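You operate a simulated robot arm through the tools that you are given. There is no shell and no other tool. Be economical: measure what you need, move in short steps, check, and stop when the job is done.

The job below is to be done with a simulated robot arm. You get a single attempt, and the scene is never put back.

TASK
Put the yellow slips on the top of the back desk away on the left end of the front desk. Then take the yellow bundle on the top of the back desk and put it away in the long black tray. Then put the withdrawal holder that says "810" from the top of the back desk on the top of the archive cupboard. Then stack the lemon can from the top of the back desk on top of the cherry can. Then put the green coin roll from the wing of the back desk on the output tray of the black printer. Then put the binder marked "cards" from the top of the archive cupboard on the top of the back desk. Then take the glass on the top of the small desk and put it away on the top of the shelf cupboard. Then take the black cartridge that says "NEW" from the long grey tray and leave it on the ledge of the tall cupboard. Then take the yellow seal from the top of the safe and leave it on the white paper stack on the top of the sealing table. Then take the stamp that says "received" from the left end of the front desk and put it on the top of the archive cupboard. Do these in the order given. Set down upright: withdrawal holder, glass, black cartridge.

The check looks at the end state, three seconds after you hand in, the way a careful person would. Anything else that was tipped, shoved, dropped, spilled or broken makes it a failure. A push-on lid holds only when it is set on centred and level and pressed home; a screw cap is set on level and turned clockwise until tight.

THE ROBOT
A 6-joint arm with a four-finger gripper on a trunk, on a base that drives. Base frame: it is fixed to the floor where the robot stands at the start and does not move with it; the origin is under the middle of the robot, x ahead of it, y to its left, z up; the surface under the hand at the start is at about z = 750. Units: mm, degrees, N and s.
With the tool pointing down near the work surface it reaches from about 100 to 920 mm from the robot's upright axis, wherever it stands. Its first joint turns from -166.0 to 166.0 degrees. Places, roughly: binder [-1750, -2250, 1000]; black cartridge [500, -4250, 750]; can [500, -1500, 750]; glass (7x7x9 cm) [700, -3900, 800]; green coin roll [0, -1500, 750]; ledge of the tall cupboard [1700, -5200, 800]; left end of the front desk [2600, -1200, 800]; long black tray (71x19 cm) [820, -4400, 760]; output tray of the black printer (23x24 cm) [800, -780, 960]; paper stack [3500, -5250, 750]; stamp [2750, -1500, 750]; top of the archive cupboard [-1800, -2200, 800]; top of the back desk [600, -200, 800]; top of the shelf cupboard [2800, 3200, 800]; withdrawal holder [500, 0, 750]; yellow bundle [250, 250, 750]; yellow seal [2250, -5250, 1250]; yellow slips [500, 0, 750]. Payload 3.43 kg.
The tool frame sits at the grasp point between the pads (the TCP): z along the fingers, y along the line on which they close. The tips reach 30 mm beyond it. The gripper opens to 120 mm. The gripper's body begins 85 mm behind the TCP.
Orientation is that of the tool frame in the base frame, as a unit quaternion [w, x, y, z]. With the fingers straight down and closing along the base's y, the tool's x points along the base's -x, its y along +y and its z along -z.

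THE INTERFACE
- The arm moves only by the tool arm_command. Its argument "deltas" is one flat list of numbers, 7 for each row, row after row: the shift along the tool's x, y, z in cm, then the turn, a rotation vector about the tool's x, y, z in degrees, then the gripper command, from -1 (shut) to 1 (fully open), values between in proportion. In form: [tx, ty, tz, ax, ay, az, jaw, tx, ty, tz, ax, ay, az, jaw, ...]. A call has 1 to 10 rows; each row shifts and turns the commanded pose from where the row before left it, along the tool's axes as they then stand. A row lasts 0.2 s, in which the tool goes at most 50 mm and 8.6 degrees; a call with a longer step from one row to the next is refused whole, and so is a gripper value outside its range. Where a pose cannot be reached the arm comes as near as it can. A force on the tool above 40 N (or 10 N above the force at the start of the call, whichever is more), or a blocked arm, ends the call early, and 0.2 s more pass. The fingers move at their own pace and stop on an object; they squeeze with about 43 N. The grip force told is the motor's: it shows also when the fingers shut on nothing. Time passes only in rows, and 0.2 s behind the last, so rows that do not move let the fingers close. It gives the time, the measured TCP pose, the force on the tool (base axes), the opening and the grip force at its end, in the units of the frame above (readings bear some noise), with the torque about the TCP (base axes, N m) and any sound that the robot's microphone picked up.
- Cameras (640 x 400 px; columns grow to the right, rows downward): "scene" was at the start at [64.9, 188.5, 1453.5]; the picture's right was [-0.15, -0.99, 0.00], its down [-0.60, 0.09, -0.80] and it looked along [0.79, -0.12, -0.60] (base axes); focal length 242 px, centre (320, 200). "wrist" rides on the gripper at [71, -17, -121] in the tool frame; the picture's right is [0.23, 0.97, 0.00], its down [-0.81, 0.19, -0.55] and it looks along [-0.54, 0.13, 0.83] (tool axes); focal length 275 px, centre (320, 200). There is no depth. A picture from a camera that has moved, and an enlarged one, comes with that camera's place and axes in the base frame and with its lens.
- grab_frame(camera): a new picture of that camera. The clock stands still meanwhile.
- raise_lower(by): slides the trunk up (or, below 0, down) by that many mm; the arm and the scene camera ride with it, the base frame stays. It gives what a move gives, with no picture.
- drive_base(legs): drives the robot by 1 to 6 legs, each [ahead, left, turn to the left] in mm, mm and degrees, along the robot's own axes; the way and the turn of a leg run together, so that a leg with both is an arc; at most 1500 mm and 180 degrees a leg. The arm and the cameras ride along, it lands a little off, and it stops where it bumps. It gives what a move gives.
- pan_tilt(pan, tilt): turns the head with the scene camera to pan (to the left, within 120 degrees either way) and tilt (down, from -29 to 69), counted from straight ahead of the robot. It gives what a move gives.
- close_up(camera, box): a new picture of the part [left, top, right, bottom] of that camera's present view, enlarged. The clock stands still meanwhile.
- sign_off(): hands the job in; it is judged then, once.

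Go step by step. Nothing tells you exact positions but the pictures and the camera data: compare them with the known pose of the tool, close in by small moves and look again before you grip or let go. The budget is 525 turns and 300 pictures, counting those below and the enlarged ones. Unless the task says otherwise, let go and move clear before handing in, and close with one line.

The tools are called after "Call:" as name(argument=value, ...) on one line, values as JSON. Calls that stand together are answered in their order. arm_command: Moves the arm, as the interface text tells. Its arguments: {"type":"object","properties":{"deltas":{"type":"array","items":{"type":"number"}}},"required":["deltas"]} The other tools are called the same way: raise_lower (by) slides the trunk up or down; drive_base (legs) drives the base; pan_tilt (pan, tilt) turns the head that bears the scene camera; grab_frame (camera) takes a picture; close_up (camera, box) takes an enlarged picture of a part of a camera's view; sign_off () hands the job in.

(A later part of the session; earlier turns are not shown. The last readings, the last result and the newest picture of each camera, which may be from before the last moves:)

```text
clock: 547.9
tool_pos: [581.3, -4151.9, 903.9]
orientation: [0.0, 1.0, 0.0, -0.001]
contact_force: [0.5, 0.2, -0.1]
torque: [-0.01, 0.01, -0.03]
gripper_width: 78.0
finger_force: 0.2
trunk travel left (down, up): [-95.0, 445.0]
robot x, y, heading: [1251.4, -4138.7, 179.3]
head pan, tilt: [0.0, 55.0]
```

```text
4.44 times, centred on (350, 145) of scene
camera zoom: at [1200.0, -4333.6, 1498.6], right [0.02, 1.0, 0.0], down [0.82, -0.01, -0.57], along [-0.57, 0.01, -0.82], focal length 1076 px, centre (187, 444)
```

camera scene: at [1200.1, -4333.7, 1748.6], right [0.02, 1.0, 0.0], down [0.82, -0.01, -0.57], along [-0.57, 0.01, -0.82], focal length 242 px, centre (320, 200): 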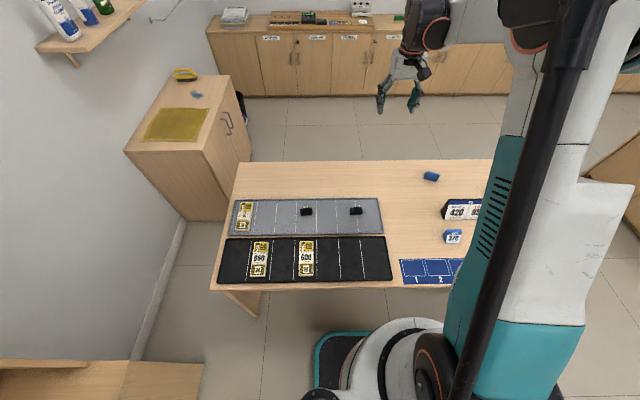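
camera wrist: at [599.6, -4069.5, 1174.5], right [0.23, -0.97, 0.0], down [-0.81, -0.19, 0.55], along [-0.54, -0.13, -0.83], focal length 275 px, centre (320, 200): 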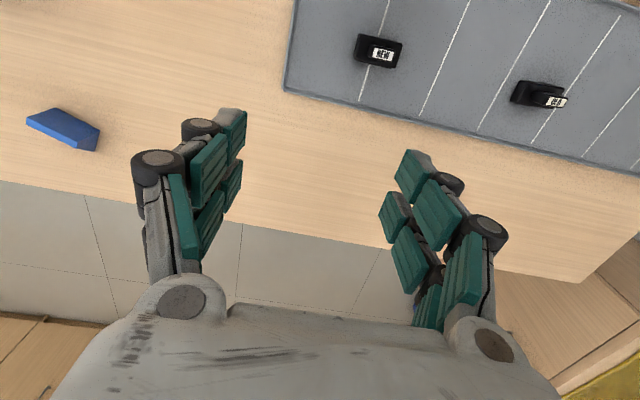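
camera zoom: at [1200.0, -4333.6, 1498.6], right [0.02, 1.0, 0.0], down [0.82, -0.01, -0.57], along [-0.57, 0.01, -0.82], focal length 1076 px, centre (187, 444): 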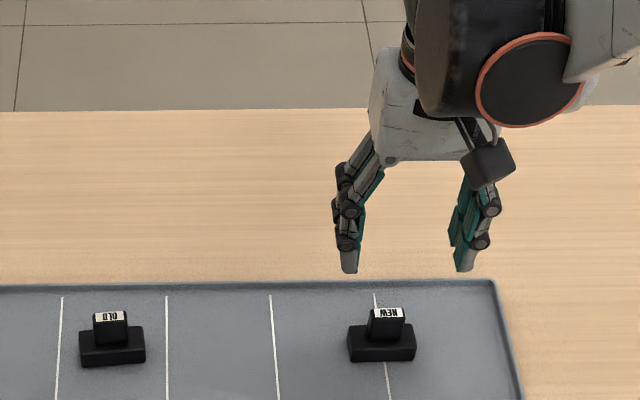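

Knob is ~25 mm wide, top z≈809. I'll grip the knob with tips just above the base (TCP≈809).

Call:
arm_command(deltas=[0, 0, 3, 0, 0, 0, 0, 0, 0, 3, 0, 0, 0, 0, 0, 0, 2, 0, 0, 0, 0, 0, 0, 0.8, 0, 0, 0, 0])

Call:
close_up(camera="wrist", box=[220, 80, 420, 220])

Call:
close_up(camera="scene", box=[320, 120, 420, 190])

```text
clock: 548.9
tool_pos: [581.3, -4150.4, 817.2]
orientation: [0.0, 1.0, 0.001, -0.001]
contact_force: [0.4, 1.1, 0.4]
torque: [-0.02, -0.03, -0.01]
gripper_width: 59.9
finger_force: 0.0
trunk travel left (down, up): [-95.0, 445.0]
robot x, y, heading: [1258.2, -4137.5, 179.0]
head pan, tilt: [0.0, 55.0]
```

```text
2.86 times, centred on (320, 150) of wrist
camera zoom: at [654.2, -4133.2, 935.9], right [0.23, -0.97, 0.0], down [-0.81, -0.19, 0.55], along [-0.54, -0.13, -0.83], focal length 786 px, centre (320, 343)
```

zoom: 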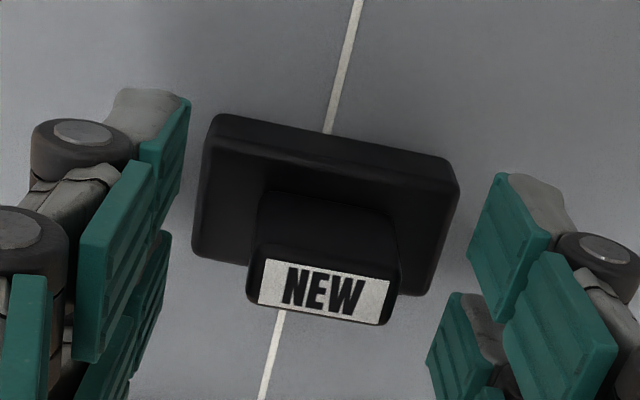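

```text
5.71 times, centred on (370, 155) of scene
camera zoom: at [1200.2, -4333.6, 1498.6], right [0.02, 1.0, 0.0], down [0.82, -0.01, -0.57], along [-0.57, 0.01, -0.82], focal length 1383 px, centre (34, 457)
```

zoom: 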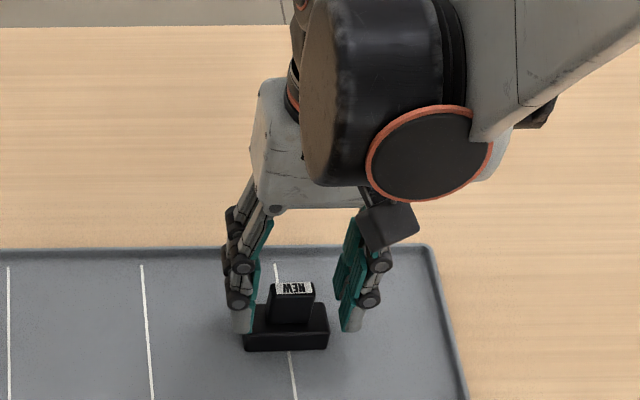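

Call:
arm_command(deltas=[0.1, 0, 0.7, 0, 0, 0, 0, 0, 0, 0, 0, 0, 0, -1, 0, 0, 0, 0, 0, 0, -1, 0, 0, 0, 0, 0, 0, -1, 0, 0, -1, 0, 0, 0, -1, 0, 0, -2, 0, 0, 0, -1])

Call:
close_up(camera="wrist", box=[220, 80, 420, 220])

Call:
close_up(camera="scene", box=[320, 120, 420, 190])

```text
clock: 550.2
tool_pos: [583.6, -4149.4, 840.3]
orientation: [0.0, 1.0, 0.002, 0.0]
contact_force: [-0.2, 0.4, 0.0]
torque: [-0.01, -0.04, -0.02]
gripper_width: 28.6
finger_force: 43.0
trunk travel left (down, up): [-95.0, 445.0]
robot x, y, heading: [1256.5, -4138.0, 179.1]
head pan, tilt: [0.0, 55.0]
```

```text
2.86 times, centred on (320, 150) of wrist
camera zoom: at [655.4, -4133.1, 959.9], right [0.23, -0.97, 0.0], down [-0.81, -0.19, 0.55], along [-0.54, -0.13, -0.83], focal length 786 px, centre (320, 343)
```

zoom: 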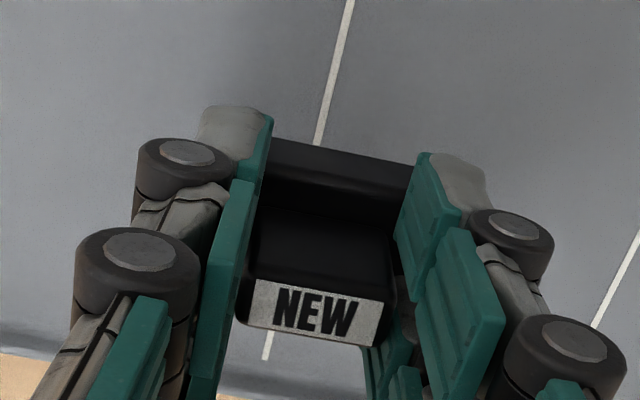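

```text
5.71 times, centred on (370, 155) of scene
camera zoom: at [1200.1, -4333.5, 1498.7], right [0.02, 1.0, 0.0], down [0.82, -0.01, -0.57], along [-0.57, 0.01, -0.82], focal length 1383 px, centre (34, 457)
```

zoom: 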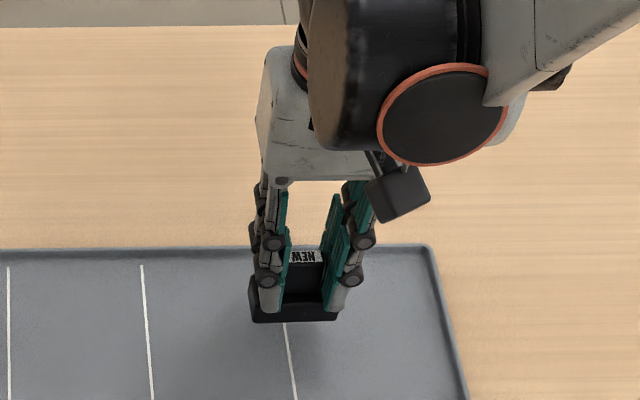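

Cartridge held by its knob. Lift and turn toward the tall cupboard to look at its ledge.

Call:
arm_command(deltas=[0, 0, -3, 0, 0, 0, -1, 0, 0, -4, 0, 0, 0, -1, 0, 0, -4, 0, 0, 0, -1, 0, 0, -4, 0, 0, 0, -1, 2, 0, -4, 0, 0, 0, -1, 4, 0, 0, 0, 0, 0, -1, 4, 0, 0, 0, 0, 0, -1, 4, 0, 0, 0, 0, 0, -1])

Call:
drive_base(legs=[[0, -250, 0.9], [0, 0, 45], [0, 0, 45], [0, 400, 0]])

Call:
pan_tilt(pan=0, tilt=30)

Call:
grab_frame(camera="scene")

```text
clock: 552.0
tool_pos: [725.0, -4150.9, 1030.2]
orientation: [0.0, 1.0, 0.001, -0.001]
contact_force: [0.2, 0.1, -0.4]
torque: [-0.01, 0.01, 0.01]
gripper_width: 28.8
finger_force: 43.1
trunk travel left (down, up): [-95.0, 445.0]
robot x, y, heading: [1253.3, -4133.3, 178.8]
head pan, tilt: [0.0, 55.0]
```

```text
clock: 560.1
tool_pos: [1686.9, -4417.6, 1030.6]
orientation: [0.001, 0.7, 0.715, 0.0]
contact_force: [-0.4, -0.1, -0.9]
torque: [0.01, 0.01, 0.04]
gripper_width: 28.9
finger_force: 43.3
trunk travel left (down, up): [-95.0, 445.0]
robot x, y, heading: [1658.7, -3883.1, -89.9]
head pan, tilt: [0.0, 55.0]
```

```text
clock: 561.0
tool_pos: [1687.0, -4416.2, 1030.2]
orientation: [0.001, 0.699, 0.715, -0.001]
contact_force: [0.0, -0.4, -0.6]
torque: [0.0, -0.02, 0.03]
gripper_width: 28.9
finger_force: 43.0
trunk travel left (down, up): [-95.0, 445.0]
robot x, y, heading: [1663.7, -3880.8, -89.8]
head pan, tilt: [0.0, 30.0]
```

```text
172 pictures are left
camera scene: at [1860.6, -3952.8, 1534.6], right [-1.0, 0.0, 0.0], down [0.0, 0.5, -0.87], along [0.0, -0.87, -0.5], focal length 242 px, centre (320, 200)
```

scene: 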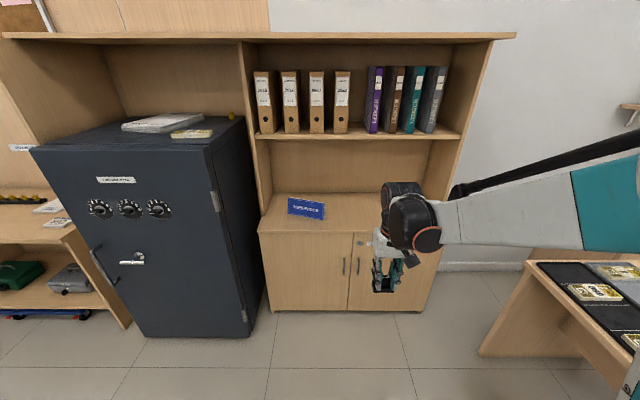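

The lower cabinet front is at y≈-5055 with the ledge protruding ~150 mm before the upper shelf. Drive closer.

Call:
drive_base(legs=[[480, 0, 0]])

Call:
pan_tilt(pan=0, tilt=45)

Call:
grab_frame(camera="scene")

Call:
grab_frame(camera="wrist")

```text
clock: 563.9
tool_pos: [1685.6, -4902.4, 1030.3]
orientation: [0.0, 0.7, 0.714, 0.0]
contact_force: [0.0, -0.1, -0.1]
torque: [-0.01, 0.01, 0.02]
gripper_width: 28.8
finger_force: 43.0
trunk travel left (down, up): [-95.0, 445.0]
robot x, y, heading: [1662.7, -4372.0, -89.9]
head pan, tilt: [0.0, 30.0]
```

```text
clock: 564.6
tool_pos: [1685.4, -4901.6, 1029.2]
orientation: [0.001, 0.701, 0.713, 0.0]
contact_force: [-0.8, 0.8, 0.1]
torque: [-0.01, 0.01, 0.01]
gripper_width: 28.7
finger_force: 42.8
trunk travel left (down, up): [-95.0, 445.0]
robot x, y, heading: [1663.2, -4370.6, -89.8]
head pan, tilt: [0.0, 45.0]
```

```text
171 pictures are left
camera scene: at [1861.3, -4428.9, 1512.1], right [-1.0, 0.0, 0.0], down [0.0, 0.71, -0.71], along [0.0, -0.71, -0.71], focal length 242 px, centre (320, 200)
```

scene: 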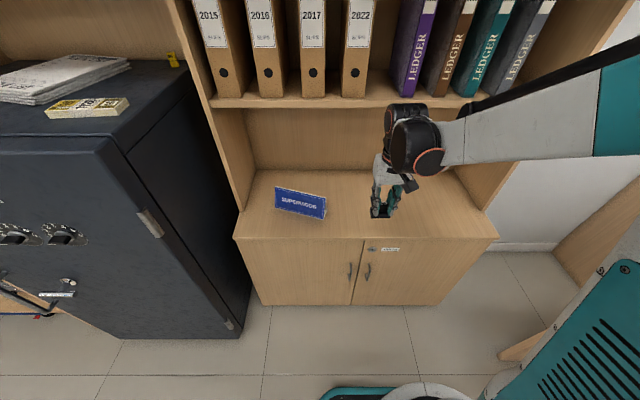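

```text
170 pictures are left
camera wrist: at [1667.9, -4831.0, 1149.9], right [0.97, 0.25, 0.0], down [0.21, -0.81, 0.55], along [0.14, -0.54, -0.83], focal length 275 px, centre (320, 200)
```

wrist: 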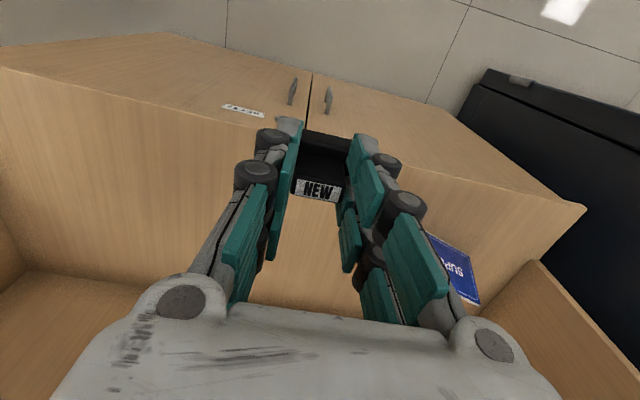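

Ledge: z≈720, front edge y≈-5010; shelf front y≈-5150 at z≈1206. I'll lower in front and then move in over the ledge.

Call:
arm_command(deltas=[0, 0, 4, 0, 0, 0, -1, 0, 0, 4, 0, 0, 0, -1, 0, 0, 4, 0, 0, 0, -1, 0, 0, 4, 0, 0, 0, -1, 0, 0, 3, 0, 0, 0, -1, -4, 0, 0, 0, 0, 0, -1, -4, 0, 0, 0, 0, 0, -1, -4, 0, 0, 0, 0, 0, -1, -4, 0, 0, 0, 0, 0, -1])

Call:
grab_frame(camera="scene")

Call:
grab_frame(camera="wrist")

```text
clock: 566.6
tool_pos: [1689.7, -5063.5, 841.4]
orientation: [0.001, 0.701, 0.713, 0.0]
contact_force: [-0.4, -0.6, -0.8]
torque: [-0.05, 0.01, -0.01]
gripper_width: 28.9
finger_force: 42.6
trunk travel left (down, up): [-95.0, 445.0]
robot x, y, heading: [1662.7, -4370.6, -90.2]
head pan, tilt: [0.0, 45.0]
```

```text
169 pictures are left
camera scene: at [1861.3, -4428.9, 1512.0], right [-1.0, 0.0, 0.0], down [0.0, 0.71, -0.71], along [0.0, -0.71, -0.71], focal length 242 px, centre (320, 200)
```

scene: 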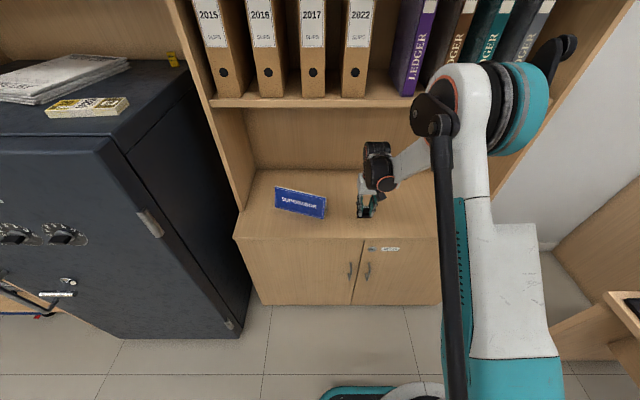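

```text
168 pictures are left
camera wrist: at [1670.0, -4992.2, 961.0], right [0.97, 0.25, 0.0], down [0.21, -0.81, 0.55], along [0.14, -0.54, -0.83], focal length 275 px, centre (320, 200)
```

wrist: 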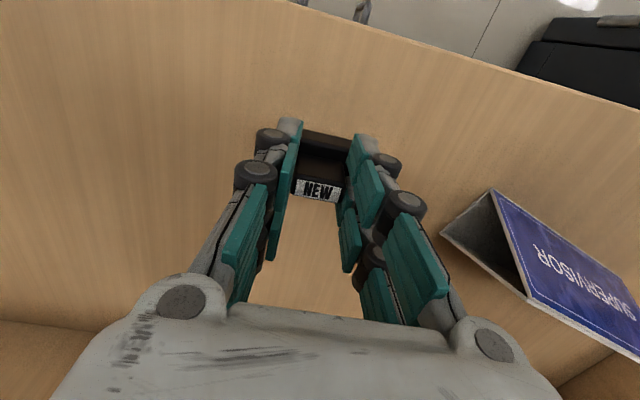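

Call:
arm_command(deltas=[-4.5, 0, 0, 0, 0, 0, -1, 0, 0, 2, 0, 0, 0, -1, 0, 0, 1.5, 0, 0, 0, -1, 0, 0, 0.5, 0, 0, 0, -1, 0, 0, 0.4, 0, 0, 0, -1, 0, 0, 0.4, 0, 0, 0, -1, 0, 0, 0.4, 0, 0, 0, -1])

Call:
grab_frame(camera="wrist")

```text
clock: 567.9
tool_pos: [1689.1, -5106.9, 799.1]
orientation: [0.001, 0.701, 0.713, -0.001]
contact_force: [-0.5, 3.4, 22.5]
torque: [0.04, -0.02, 0.01]
gripper_width: 28.7
finger_force: 43.4
trunk travel left (down, up): [-95.0, 445.0]
robot x, y, heading: [1663.7, -4366.6, -89.9]
head pan, tilt: [0.0, 45.0]
stopped in row 6: the force on the tool passed its limit at 45 N (the readings are from after the stop); the commanded pose is now the measured one
```

```text
167 pictures are left
camera wrist: at [1671.2, -5035.3, 919.4], right [0.97, 0.25, 0.0], down [0.21, -0.8, 0.56], along [0.14, -0.54, -0.83], focal length 275 px, centre (320, 200)
```

wrist: 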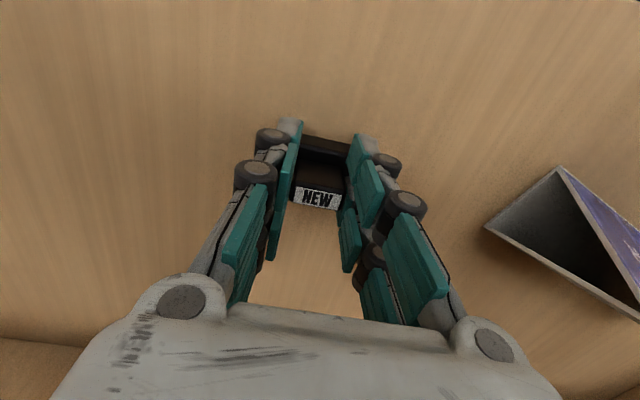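

Contact: ledge at ≈745. Ease off and release.

Call:
arm_command(deltas=[0, 0, -0.15, 0, 0, 0, -1, 0, 0, 0, 0, 0, 0, -0.3, 0, 0, 0, 0, 0, 0, 0, 0, 0, 0, 0, 0, 0, 0, 0, 0, -2, 0, 0, 0, 0, 0, 0, -3, 0, 0, 0, 0])

Call:
grab_frame(camera="wrist")

Call:
grab_frame(camera="scene")

```text
clock: 569.3
tool_pos: [1689.3, -5106.8, 848.3]
orientation: [0.002, 0.701, 0.714, -0.002]
contact_force: [-0.3, -1.0, 0.7]
torque: [0.02, 0.01, 0.01]
gripper_width: 60.0
finger_force: 0.0
trunk travel left (down, up): [-95.0, 445.0]
robot x, y, heading: [1663.2, -4371.3, -89.9]
head pan, tilt: [0.0, 45.0]
```

```text
166 pictures are left
camera wrist: at [1671.4, -5036.3, 968.5], right [0.97, 0.25, 0.0], down [0.21, -0.81, 0.55], along [0.14, -0.54, -0.83], focal length 275 px, centre (320, 200)
```

wrist: 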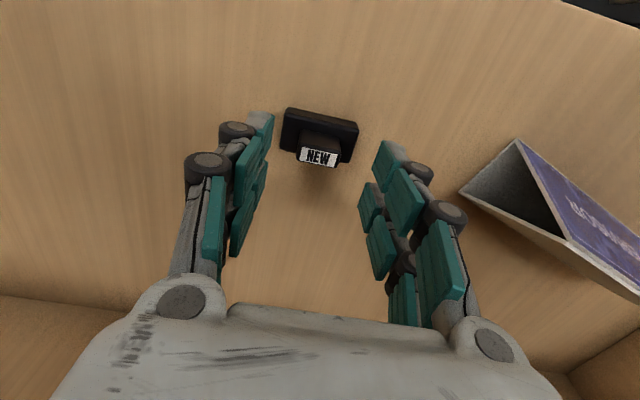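

```text
165 pictures are left
camera scene: at [1861.3, -4428.9, 1512.1], right [-1.0, 0.0, 0.0], down [0.0, 0.71, -0.71], along [0.0, -0.71, -0.71], focal length 242 px, centre (320, 200)
```

scene: 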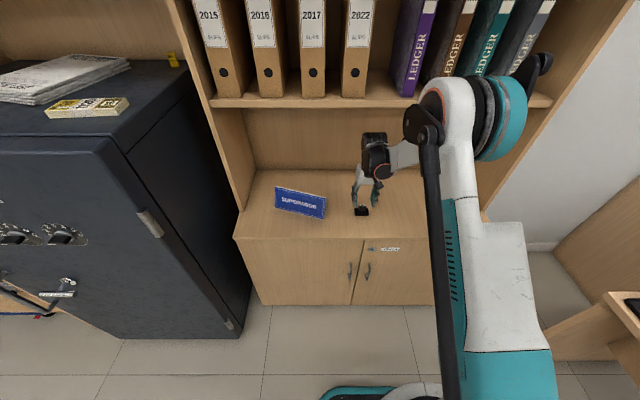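

Cartridge stands upright. Retract, then study the yellow seal on the safe.

Call:
arm_command(deltas=[4.5, 0, 0, 0, 0, 0, 0, 4.5, 0, 0, 0, 0, 0, 0, 4.5, 0, 0, 0, 0, 0, 0, 4.5, 0, 0, 0, 0, 0, 0, 0, 0, -4.5, 0, 0, 0, 0, 0, 0, -4.5, 0, 0, 0, 0, 0, 0, -4.5, 0, 0, 0, 0, 0, 0, -4.5, 0, 0, 0, 0])

Call:
close_up(camera="scene", box=[0, 30, 220, 170])

```text
clock: 571.1
tool_pos: [1687.1, -4926.8, 1030.1]
orientation: [0.002, 0.701, 0.713, -0.001]
contact_force: [-0.1, 0.1, 0.9]
torque: [0.03, -0.01, 0.01]
gripper_width: 59.7
finger_force: 0.0
trunk travel left (down, up): [-95.0, 445.0]
robot x, y, heading: [1666.5, -4365.9, -89.9]
head pan, tilt: [0.0, 45.0]
```

```text
2.86 times, centred on (110, 100) of scene
camera zoom: at [1861.3, -4428.7, 1512.1], right [-1.0, 0.0, 0.0], down [0.0, 0.71, -0.71], along [0.0, -0.71, -0.71], focal length 692 px, centre (920, 486)
```

zoom: 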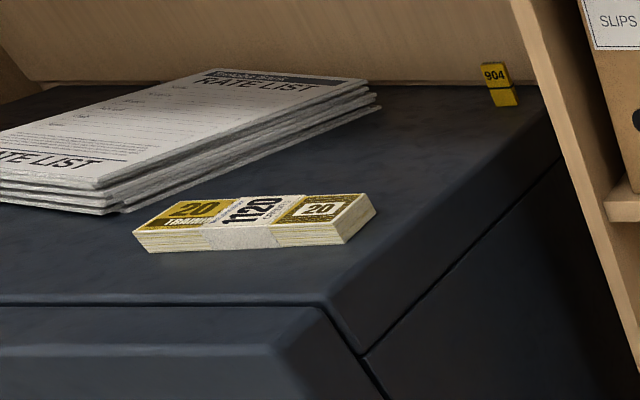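

The seal "904" is at the back-right corner of the safe top. Drive in front of the safe and raise to view it.

Call:
drive_base(legs=[[200, 0, 0], [-200, 480, 0]])

Call:
raise_lower(by=300)

Call:
grab_frame(camera="scene")

Call:
grab_frame(camera="wrist")

```text
clock: 572.7
tool_pos: [1686.5, -5097.0, 1032.5]
orientation: [0.001, 0.7, 0.714, -0.001]
contact_force: [-1.0, -0.4, -0.4]
torque: [0.04, -0.03, -0.02]
gripper_width: 60.0
finger_force: 0.1
trunk travel left (down, up): [-95.0, 445.0]
robot x, y, heading: [1663.4, -4549.8, -90.1]
head pan, tilt: [0.0, 45.0]
stopped in leg 1: the robot was blocked; the commanded pose is now the measured one
```

```text
clock: 573.2
tool_pos: [1685.9, -5098.6, 1037.5]
orientation: [-0.001, 0.7, 0.714, 0.001]
contact_force: [0.3, 16.3, 9.9]
torque: [-3.22, -0.04, 0.01]
gripper_width: 60.0
finger_force: 0.0
trunk travel left (down, up): [-104.0, 436.0]
robot x, y, heading: [1660.0, -4551.2, -90.0]
head pan, tilt: [0.0, 45.0]
stopped: the force on the tool passed its limit at 64 N (the readings are from after the stop); the commanded pose is now the measured one
```

```text
163 pictures are left
camera scene: at [1861.2, -4606.9, 1521.8], right [-1.0, 0.0, 0.0], down [0.0, 0.71, -0.71], along [0.0, -0.71, -0.71], focal length 242 px, centre (320, 200)
```

scene: 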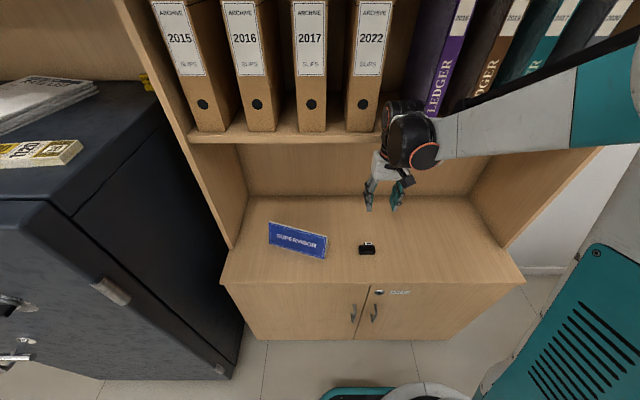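

```text
162 pictures are left
camera wrist: at [1669.0, -5028.2, 1158.2], right [0.97, 0.25, 0.0], down [0.21, -0.81, 0.55], along [0.14, -0.53, -0.84], focal length 275 px, centre (320, 200)
```

wrist: 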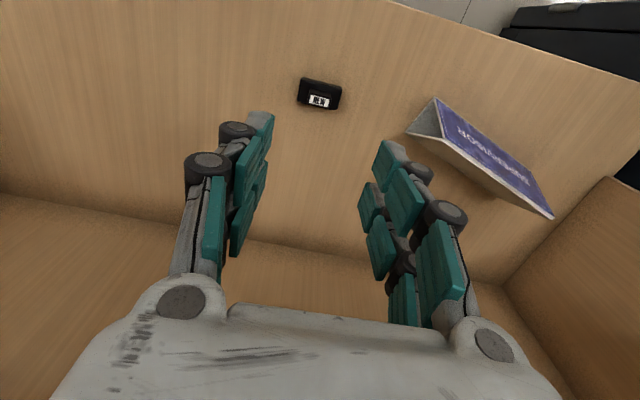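

I wrongly drove ahead and the wrist touched the shelf edge. Undo: lower back slightly and retreat, then check the binders.

Call:
raise_lower(by=-10)

Call:
drive_base(legs=[[-250, 0, 0]])

Call:
grab_frame(camera="scene")

```text
clock: 573.8
tool_pos: [1687.7, -5094.8, 1028.9]
orientation: [-0.001, 0.7, 0.714, -0.001]
contact_force: [0.3, -0.3, 0.1]
torque: [0.02, 0.01, -0.02]
gripper_width: 60.1
finger_force: 0.2
trunk travel left (down, up): [-94.0, 446.0]
robot x, y, heading: [1660.8, -4546.8, -90.0]
head pan, tilt: [0.0, 45.0]
```

```text
clock: 575.6
tool_pos: [1686.4, -4849.5, 1027.1]
orientation: [-0.002, 0.701, 0.713, 0.002]
contact_force: [0.2, -0.4, -0.2]
torque: [0.0, -0.01, 0.04]
gripper_width: 59.7
finger_force: 0.1
trunk travel left (down, up): [-94.0, 446.0]
robot x, y, heading: [1665.2, -4297.1, -90.3]
head pan, tilt: [0.0, 45.0]
```

```text
161 pictures are left
camera scene: at [1861.3, -4359.1, 1511.6], right [-1.0, 0.0, 0.0], down [0.0, 0.71, -0.71], along [0.0, -0.71, -0.71], focal length 242 px, centre (320, 200)
```

scene: 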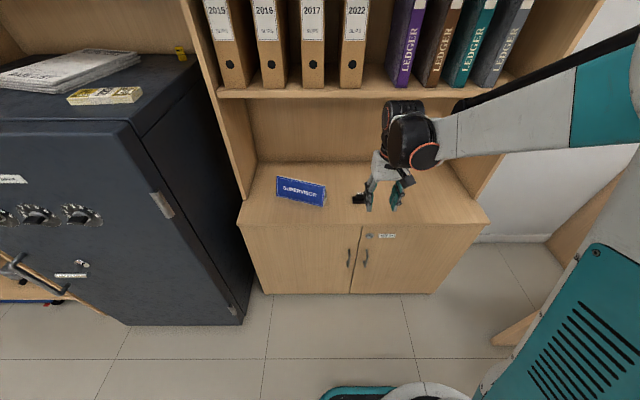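

Binders, sign and cartridge look unchanged. Now move sideways to the safe and raise.

Call:
raise_lower(by=300)

Call:
drive_base(legs=[[0, 420, 0]])

Call:
grab_frame(camera="scene")

Call:
grab_frame(camera="wrist")

```text
clock: 578.6
tool_pos: [1686.0, -4849.5, 1325.8]
orientation: [-0.003, 0.701, 0.713, 0.001]
contact_force: [0.8, 0.2, 0.4]
torque: [0.02, 0.03, 0.01]
gripper_width: 59.9
finger_force: 0.1
trunk travel left (down, up): [-394.0, 146.0]
robot x, y, heading: [1663.8, -4299.0, -90.3]
head pan, tilt: [0.0, 45.0]
```

```text
clock: 581.2
tool_pos: [2111.2, -4850.4, 1326.1]
orientation: [-0.003, 0.701, 0.713, 0.001]
contact_force: [-0.3, 0.7, 0.3]
torque: [-0.01, 0.04, -0.01]
gripper_width: 60.2
finger_force: 0.0
trunk travel left (down, up): [-394.0, 146.0]
robot x, y, heading: [2085.1, -4300.9, -90.0]
head pan, tilt: [0.0, 45.0]
```

```text
160 pictures are left
camera scene: at [2286.8, -4359.8, 1811.4], right [-1.0, 0.0, 0.0], down [0.0, 0.71, -0.71], along [0.0, -0.71, -0.71], focal length 242 px, centre (320, 200)
```

scene: 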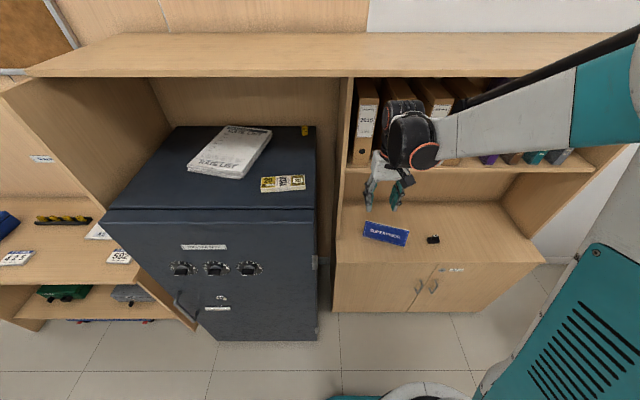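

```text
159 pictures are left
camera wrist: at [2093.4, -4780.4, 1446.9], right [0.97, 0.25, 0.0], down [0.21, -0.81, 0.55], along [0.14, -0.53, -0.84], focal length 275 px, centre (320, 200)
```

wrist: 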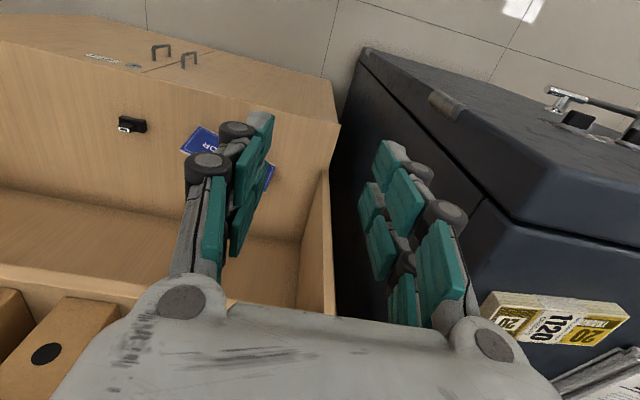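

Seal at ≈(2358, -5384, 1246) on the safe top (z≈1225), under an overhead board (z≈1600, front y≈-5004). I'll pitch the tool 45° forward to reach under it.

Call:
arm_command(deltas=[0, 0, 0, 0, -7.5, 0, 0, 0, 0, 0, 0, -7.5, 0, 0, 0, 0, 0, 0, -7.5, 0, 0, 0, 0, 0, 0, -7.5, 0, 0, 0, 0, 0, 0, -7.5, 0, 0, 0, 0, 0, 0, -7.5, 0, 0])

Call:
drive_base(legs=[[0, 250, 0]])

Call:
grab_frame(camera="scene")

Call:
grab_frame(camera="wrist")

```text
clock: 582.6
tool_pos: [2110.4, -4851.6, 1325.9]
orientation: [0.271, 0.648, 0.659, -0.268]
contact_force: [0.2, -0.4, 0.3]
torque: [-0.01, -0.02, -0.01]
gripper_width: 59.9
finger_force: 0.1
trunk travel left (down, up): [-394.0, 146.0]
robot x, y, heading: [2087.4, -4295.0, -90.2]
head pan, tilt: [0.0, 45.0]
```

```text
clock: 584.4
tool_pos: [2360.0, -4850.2, 1325.9]
orientation: [0.271, 0.648, 0.66, -0.268]
contact_force: [1.1, -0.8, 0.1]
torque: [0.0, 0.01, -0.01]
gripper_width: 60.0
finger_force: 0.1
trunk travel left (down, up): [-394.0, 146.0]
robot x, y, heading: [2336.1, -4299.0, -90.1]
head pan, tilt: [0.0, 45.0]
```

```text
158 pictures are left
camera scene: at [2535.3, -4359.9, 1811.3], right [-1.0, 0.0, 0.0], down [0.0, 0.71, -0.71], along [0.0, -0.71, -0.71], focal length 242 px, centre (320, 200)
```

scene: 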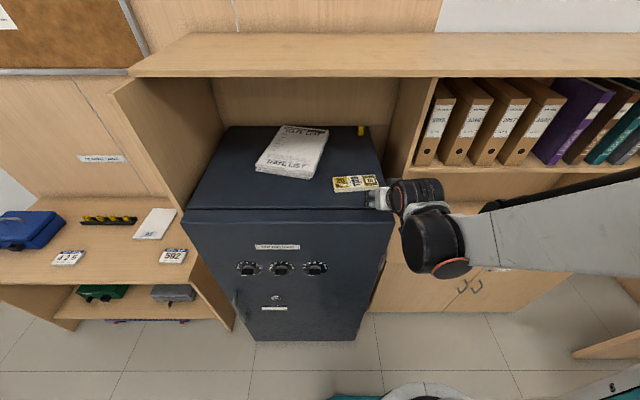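

```text
157 pictures are left
camera wrist: at [2340.8, -4716.1, 1361.4], right [0.97, 0.18, -0.16], down [0.2, -0.18, 0.96], along [0.14, -0.97, -0.21], focal length 275 px, centre (320, 200)
```

wrist: 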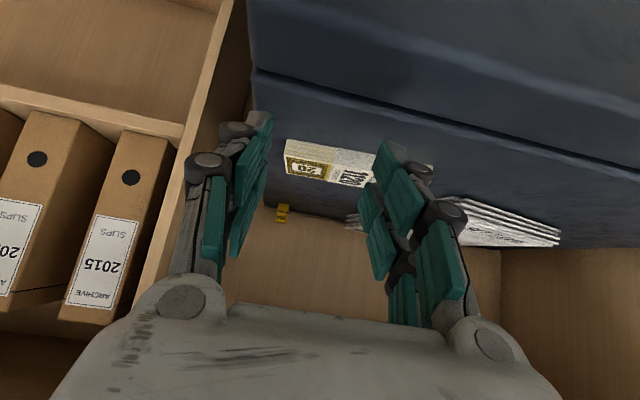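

Advance the base and look again with the wrist camera.

Call:
drive_base(legs=[[230, 0, 0]])

Call:
grab_frame(camera="wrist")

Call:
grab_frame(camera="scene")

```text
clock: 586.1
tool_pos: [2358.7, -5083.0, 1325.8]
orientation: [0.271, 0.648, 0.66, -0.267]
contact_force: [-0.4, -1.4, -0.5]
torque: [0.0, -0.02, 0.0]
gripper_width: 60.2
finger_force: 0.1
trunk travel left (down, up): [-394.0, 146.0]
robot x, y, heading: [2333.4, -4527.4, -89.9]
head pan, tilt: [0.0, 45.0]
```

```text
156 pictures are left
camera wrist: at [2340.1, -4948.6, 1360.9], right [0.97, 0.18, -0.16], down [0.2, -0.18, 0.96], along [0.15, -0.97, -0.21], focal length 275 px, centre (320, 200)
```

wrist: 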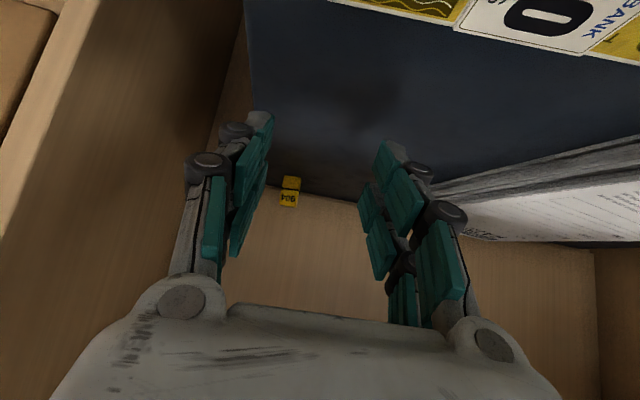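

```text
155 pictures are left
camera scene: at [2533.5, -4592.6, 1811.4], right [-1.0, 0.0, 0.0], down [0.0, 0.71, -0.71], along [0.0, -0.71, -0.71], focal length 242 px, centre (320, 200)
```

scene: 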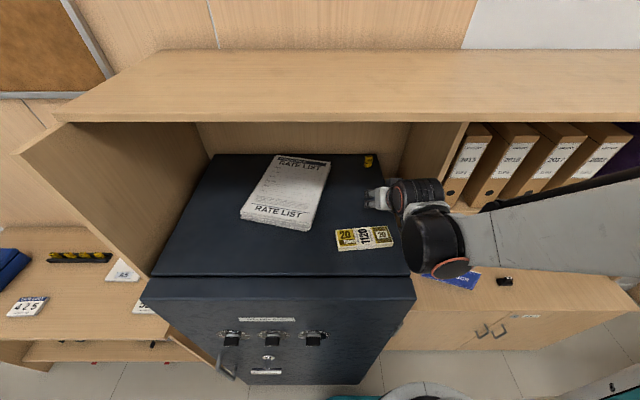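

Call:
close_up(camera="wrist", box=[240, 150, 360, 240])

Call:
close_up(camera="scene", box=[330, 140, 410, 200])

```text
4.44 times, centred on (300, 195) of wrist
camera zoom: at [2340.1, -4948.6, 1360.9], right [0.97, 0.18, -0.16], down [0.2, -0.18, 0.96], along [0.15, -0.97, -0.21], focal length 1224 px, centre (409, 222)
```

zoom: 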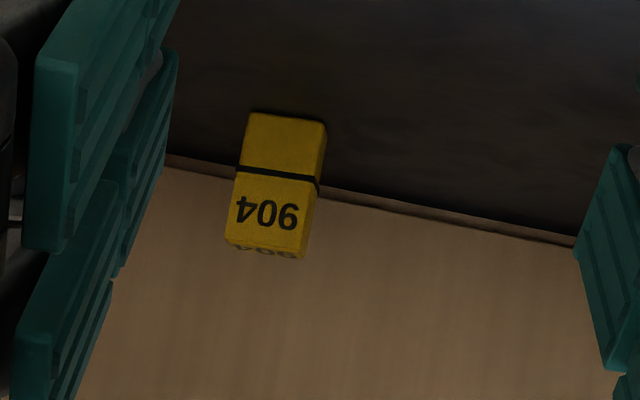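

```text
6.67 times, centred on (370, 170) of scene
camera zoom: at [2533.5, -4592.6, 1811.4], right [-1.0, 0.0, 0.0], down [0.0, 0.71, -0.71], along [0.0, -0.71, -0.71], focal length 1614 px, centre (-13, 400)
```

zoom: 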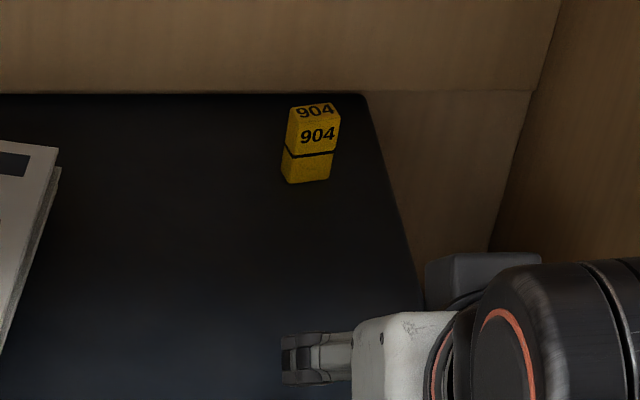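

The seal is a small box ≈27 mm wide, 40 mm tall at ≈(2354, -5331), standing on z≈1257. Advance level toward it.

Call:
arm_command(deltas=[-2.8, -0.1, 2.8, 0, 0, 0, 0, -2.8, -0.1, 2.8, 0, 0, 0, 0, -2.8, -0.1, 2.8, 0, 0, 0, 0, -2.8, -0.1, 2.8, 0, 0, 0, 0])

Call:
grab_frame(camera="wrist")

Call:
grab_frame(camera="scene")

```text
clock: 587.1
tool_pos: [2359.6, -5242.6, 1324.8]
orientation: [0.271, 0.647, 0.661, -0.266]
contact_force: [-0.5, -0.4, -0.2]
torque: [0.0, -0.04, 0.03]
gripper_width: 59.8
finger_force: 0.1
trunk travel left (down, up): [-394.0, 146.0]
robot x, y, heading: [2329.6, -4530.6, -90.1]
head pan, tilt: [0.0, 45.0]
```

```text
152 pictures are left
camera wrist: at [2339.8, -5107.4, 1359.8], right [0.97, 0.18, -0.16], down [0.2, -0.18, 0.96], along [0.15, -0.97, -0.21], focal length 275 px, centre (320, 200)
```

wrist: 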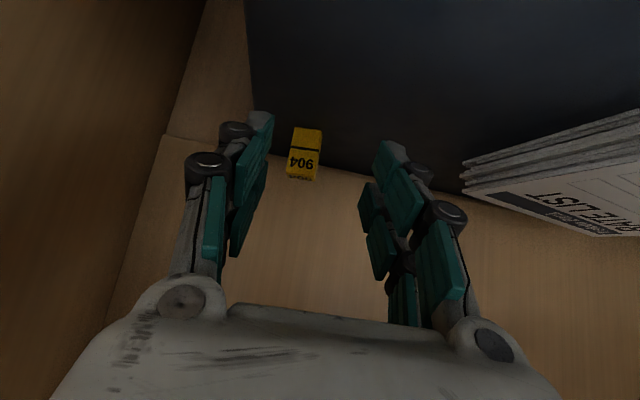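

```text
151 pictures are left
camera scene: at [2533.5, -4592.0, 1811.4], right [-1.0, 0.0, 0.0], down [0.0, 0.71, -0.71], along [0.0, -0.71, -0.71], focal length 242 px, centre (320, 200)
```

scene: 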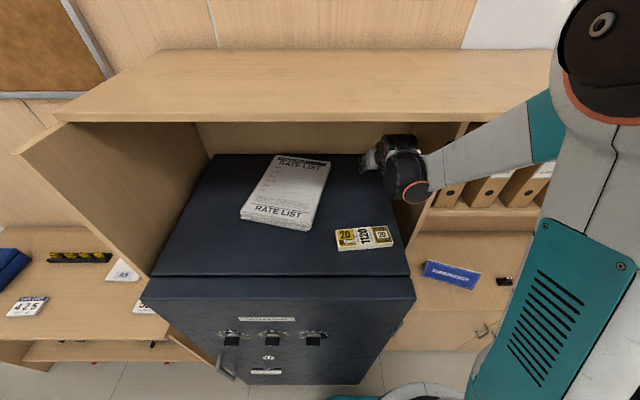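

Call:
arm_command(deltas=[-1.0, -0.3, 2.6, 0, 0, 0, 0, -1.0, -0.25, 2.6, 0, 0, 0, 0, -1.0, -0.25, 2.5, 0, 0, 0, 0])

Call:
grab_frame(camera="wrist")

```text
clock: 588.1
tool_pos: [2352.1, -5291.8, 1300.2]
orientation: [0.274, 0.646, 0.658, -0.272]
contact_force: [-0.9, 0.1, -0.4]
torque: [0.0, 0.02, -0.01]
gripper_width: 60.0
finger_force: 0.0
trunk travel left (down, up): [-394.0, 146.0]
robot x, y, heading: [2333.3, -4525.2, -90.0]
head pan, tilt: [0.0, 45.0]
stopped in row 3: the arm was blocked; the commanded pose is now the measured one
```

```text
150 pictures are left
camera wrist: at [2333.6, -5157.1, 1333.7], right [0.97, 0.18, -0.17], down [0.2, -0.17, 0.97], along [0.15, -0.97, -0.2], focal length 275 px, centre (320, 200)
```

wrist: 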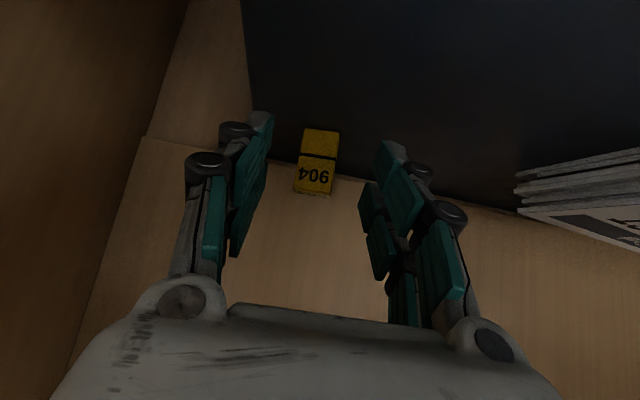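

Call:
grab_frame(camera="scene")

```text
149 pictures are left
camera scene: at [2534.5, -4566.0, 1811.5], right [-1.0, 0.0, 0.0], down [0.0, 0.7, -0.72], along [0.0, -0.72, -0.7], focal length 242 px, centre (320, 200)
```

scene: 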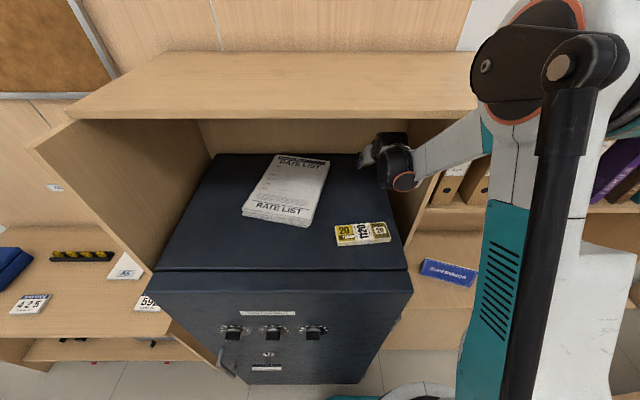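

The forearm is touching the front edge of the overhead board. Retract, back off, lower the trunk (so the elbow is lower) and re-approach.

Call:
arm_command(deltas=[1.5, 0, -2.5, 0, 0, 0, 0, 2.8, 0, -3.5, 0, 0, 0, 0, 2.8, 0, -3.5, 0, 0, 0, 0, 2.8, 0, -3.5, 0, 0, 0, 0, 2.8, 0, -3.5, 0, 0, 0, 0])

Call:
drive_base(legs=[[-230, 0, 0]])

Call:
raise_lower(by=-250)

Call:
arm_command(deltas=[-3, 0, -3, 0, 0, 0, 0, -3, 0, -3, 0, 0, 0, 0, -3, 0, -3, 0, 0, 0, 0, -3, 0, -3, 0, 0, 0, 0, -3, 0, -3, 0, 0, 0, 0, -2.5, 0, -2.5, 0, 0, 0, 0])

Call:
grab_frame(camera="scene")

```text
clock: 589.3
tool_pos: [2346.2, -5101.3, 1319.8]
orientation: [0.272, 0.647, 0.66, -0.267]
contact_force: [-0.3, 0.3, 0.3]
torque: [-0.03, -0.02, 0.0]
gripper_width: 60.0
finger_force: 0.1
trunk travel left (down, up): [-394.0, 146.0]
robot x, y, heading: [2331.0, -4526.0, -89.9]
head pan, tilt: [0.0, 45.0]
```

```text
clock: 591.1
tool_pos: [2344.9, -4870.7, 1320.3]
orientation: [0.271, 0.649, 0.658, -0.269]
contact_force: [-0.6, 1.4, -0.6]
torque: [-0.02, 0.02, -0.05]
gripper_width: 60.3
finger_force: 0.0
trunk travel left (down, up): [-394.0, 146.0]
robot x, y, heading: [2337.3, -4295.1, -90.3]
head pan, tilt: [0.0, 45.0]
```

```text
clock: 591.9
tool_pos: [2346.6, -4871.9, 1283.8]
orientation: [0.276, 0.647, 0.657, -0.272]
contact_force: [10.1, 46.1, 92.0]
torque: [0.43, -1.63, 1.37]
gripper_width: 29.9
finger_force: 20.9
trunk travel left (down, up): [-355.0, 185.0]
robot x, y, heading: [2336.2, -4299.9, -90.5]
head pan, tilt: [0.0, 45.0]
stopped: the force on the tool passed its limit at 209 N (the readings are from after the stop); the commanded pose is now the measured one
```

```text
clock: 593.3
tool_pos: [2344.4, -4871.5, 1530.2]
orientation: [0.274, 0.648, 0.658, -0.269]
contact_force: [0.0, 0.7, 0.1]
torque: [-0.02, 0.03, 0.02]
gripper_width: 60.3
finger_force: 0.0
trunk travel left (down, up): [-355.0, 185.0]
robot x, y, heading: [2332.8, -4295.5, -90.3]
head pan, tilt: [0.0, 45.0]
```

```text
148 pictures are left
camera scene: at [2532.7, -4356.8, 1771.7], right [-1.0, 0.01, 0.0], down [0.0, 0.71, -0.71], along [0.0, -0.71, -0.71], focal length 242 px, centre (320, 200)
```

scene: 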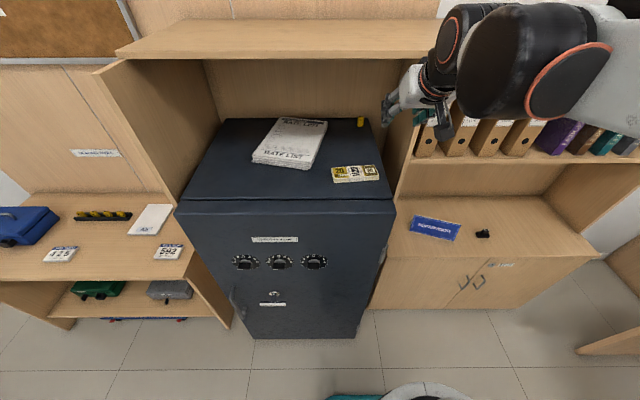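

The tips bumped the safe's front edge during lowering (stopped); everything seems in place. The arm is now high (z 1530), so lowering the trunk by 200 leaves it at 1330.

Call:
raise_lower(by=-195)

Call:
grab_frame(camera="scene")

Call:
grab_frame(camera="wrist")

```text
clock: 595.4
tool_pos: [2345.2, -4872.5, 1335.1]
orientation: [0.275, 0.647, 0.658, -0.27]
contact_force: [0.4, -0.1, 0.0]
torque: [0.01, -0.01, -0.02]
gripper_width: 60.2
finger_force: 0.1
trunk travel left (down, up): [-160.0, 380.0]
robot x, y, heading: [2338.8, -4296.8, -90.5]
head pan, tilt: [0.0, 45.0]
```

```text
147 pictures are left
camera scene: at [2532.7, -4356.8, 1576.8], right [-1.0, 0.01, 0.0], down [0.0, 0.71, -0.71], along [0.0, -0.71, -0.71], focal length 242 px, centre (320, 200)
```

scene: 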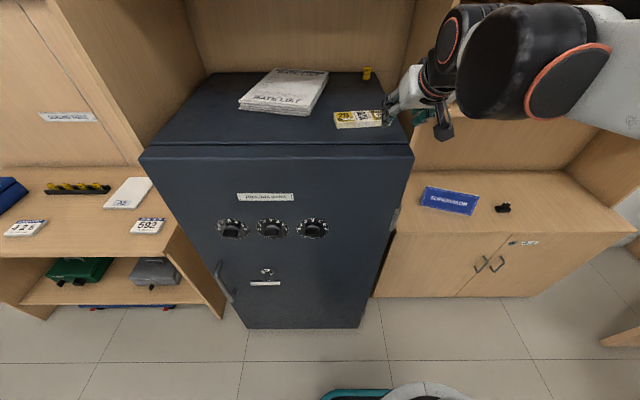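

```text
146 pictures are left
camera wrist: at [2327.7, -4736.6, 1368.8], right [0.97, 0.18, -0.16], down [0.19, -0.18, 0.96], along [0.14, -0.97, -0.2], focal length 275 px, centre (320, 200)
```

wrist: 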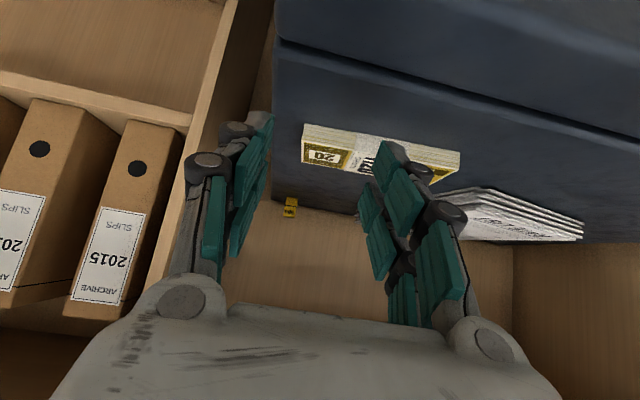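

Now the forearm is roughly level at z≈1515. Advance the base again.

Call:
drive_base(legs=[[230, 0, 0.4]])

Call:
grab_frame(camera="scene")

Call:
grab_frame(camera="wrist")

```text
clock: 597.2
tool_pos: [2348.5, -5104.0, 1333.6]
orientation: [0.275, 0.646, 0.659, -0.269]
contact_force: [1.1, -0.3, -0.1]
torque: [0.05, -0.04, -0.01]
gripper_width: 59.9
finger_force: 0.1
trunk travel left (down, up): [-160.0, 380.0]
robot x, y, heading: [2334.9, -4528.0, -90.1]
head pan, tilt: [0.0, 45.0]
```

```text
145 pictures are left
camera scene: at [2532.3, -4588.6, 1576.6], right [-1.0, 0.0, 0.0], down [0.0, 0.71, -0.71], along [0.0, -0.71, -0.71], focal length 242 px, centre (320, 200)
```

scene: 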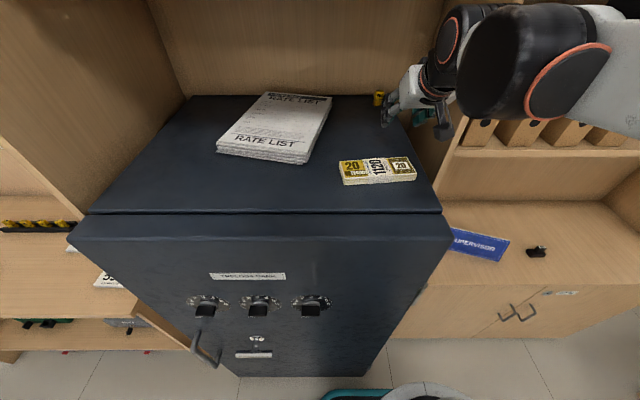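

```text
144 pictures are left
camera wrist: at [2328.9, -4969.3, 1368.4], right [0.97, 0.18, -0.16], down [0.2, -0.17, 0.96], along [0.15, -0.97, -0.2], focal length 275 px, centre (320, 200)
```

wrist: 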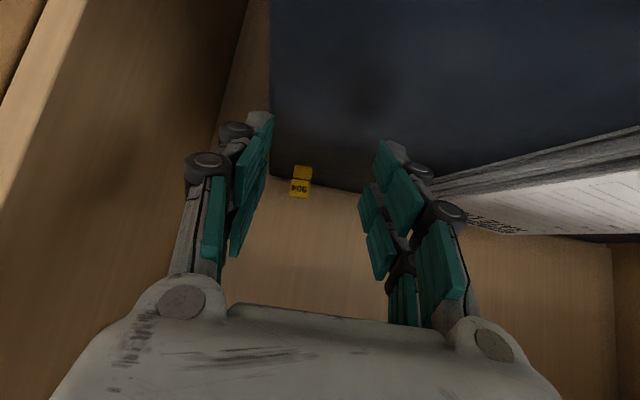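

Call:
arm_command(deltas=[-2.5, 0, 2.8, 0, 0, 0, 0, -2.5, 0, 2.8, 0, 0, 0, 0, -2.5, 0, 2.8, 0, 0, 0, 0, -2.5, 0, 2.8, 0, 0, 0, 0])

Call:
grab_frame(camera="wrist")

Call:
grab_frame(camera="scene")

```text
clock: 598.2
tool_pos: [2352.2, -5255.4, 1326.4]
orientation: [0.275, 0.646, 0.66, -0.269]
contact_force: [-1.2, 0.1, 0.1]
torque: [0.01, -0.05, -0.02]
gripper_width: 59.9
finger_force: 0.1
trunk travel left (down, up): [-160.0, 380.0]
robot x, y, heading: [2334.2, -4526.6, -90.2]
head pan, tilt: [0.0, 45.0]
```

```text
143 pictures are left
camera wrist: at [2332.1, -5120.0, 1360.9], right [0.97, 0.18, -0.16], down [0.2, -0.18, 0.96], along [0.15, -0.97, -0.21], focal length 275 px, centre (320, 200)
```

wrist: 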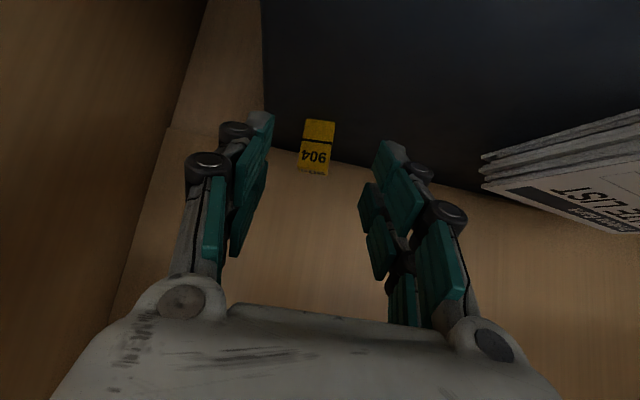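

```text
142 pictures are left
camera scene: at [2532.3, -4589.1, 1576.6], right [-1.0, 0.0, 0.0], down [0.0, 0.71, -0.71], along [0.0, -0.71, -0.71], focal length 242 px, centre (320, 200)
```

scene: 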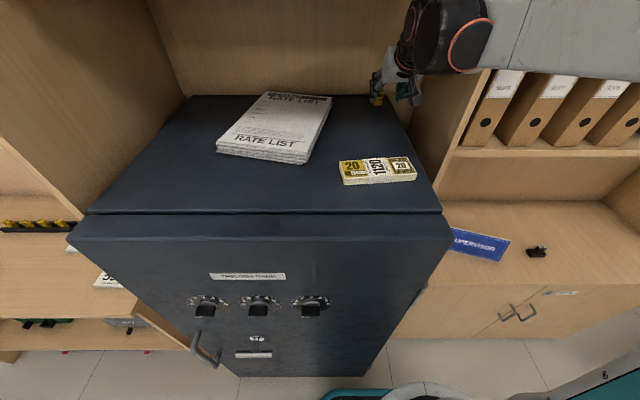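

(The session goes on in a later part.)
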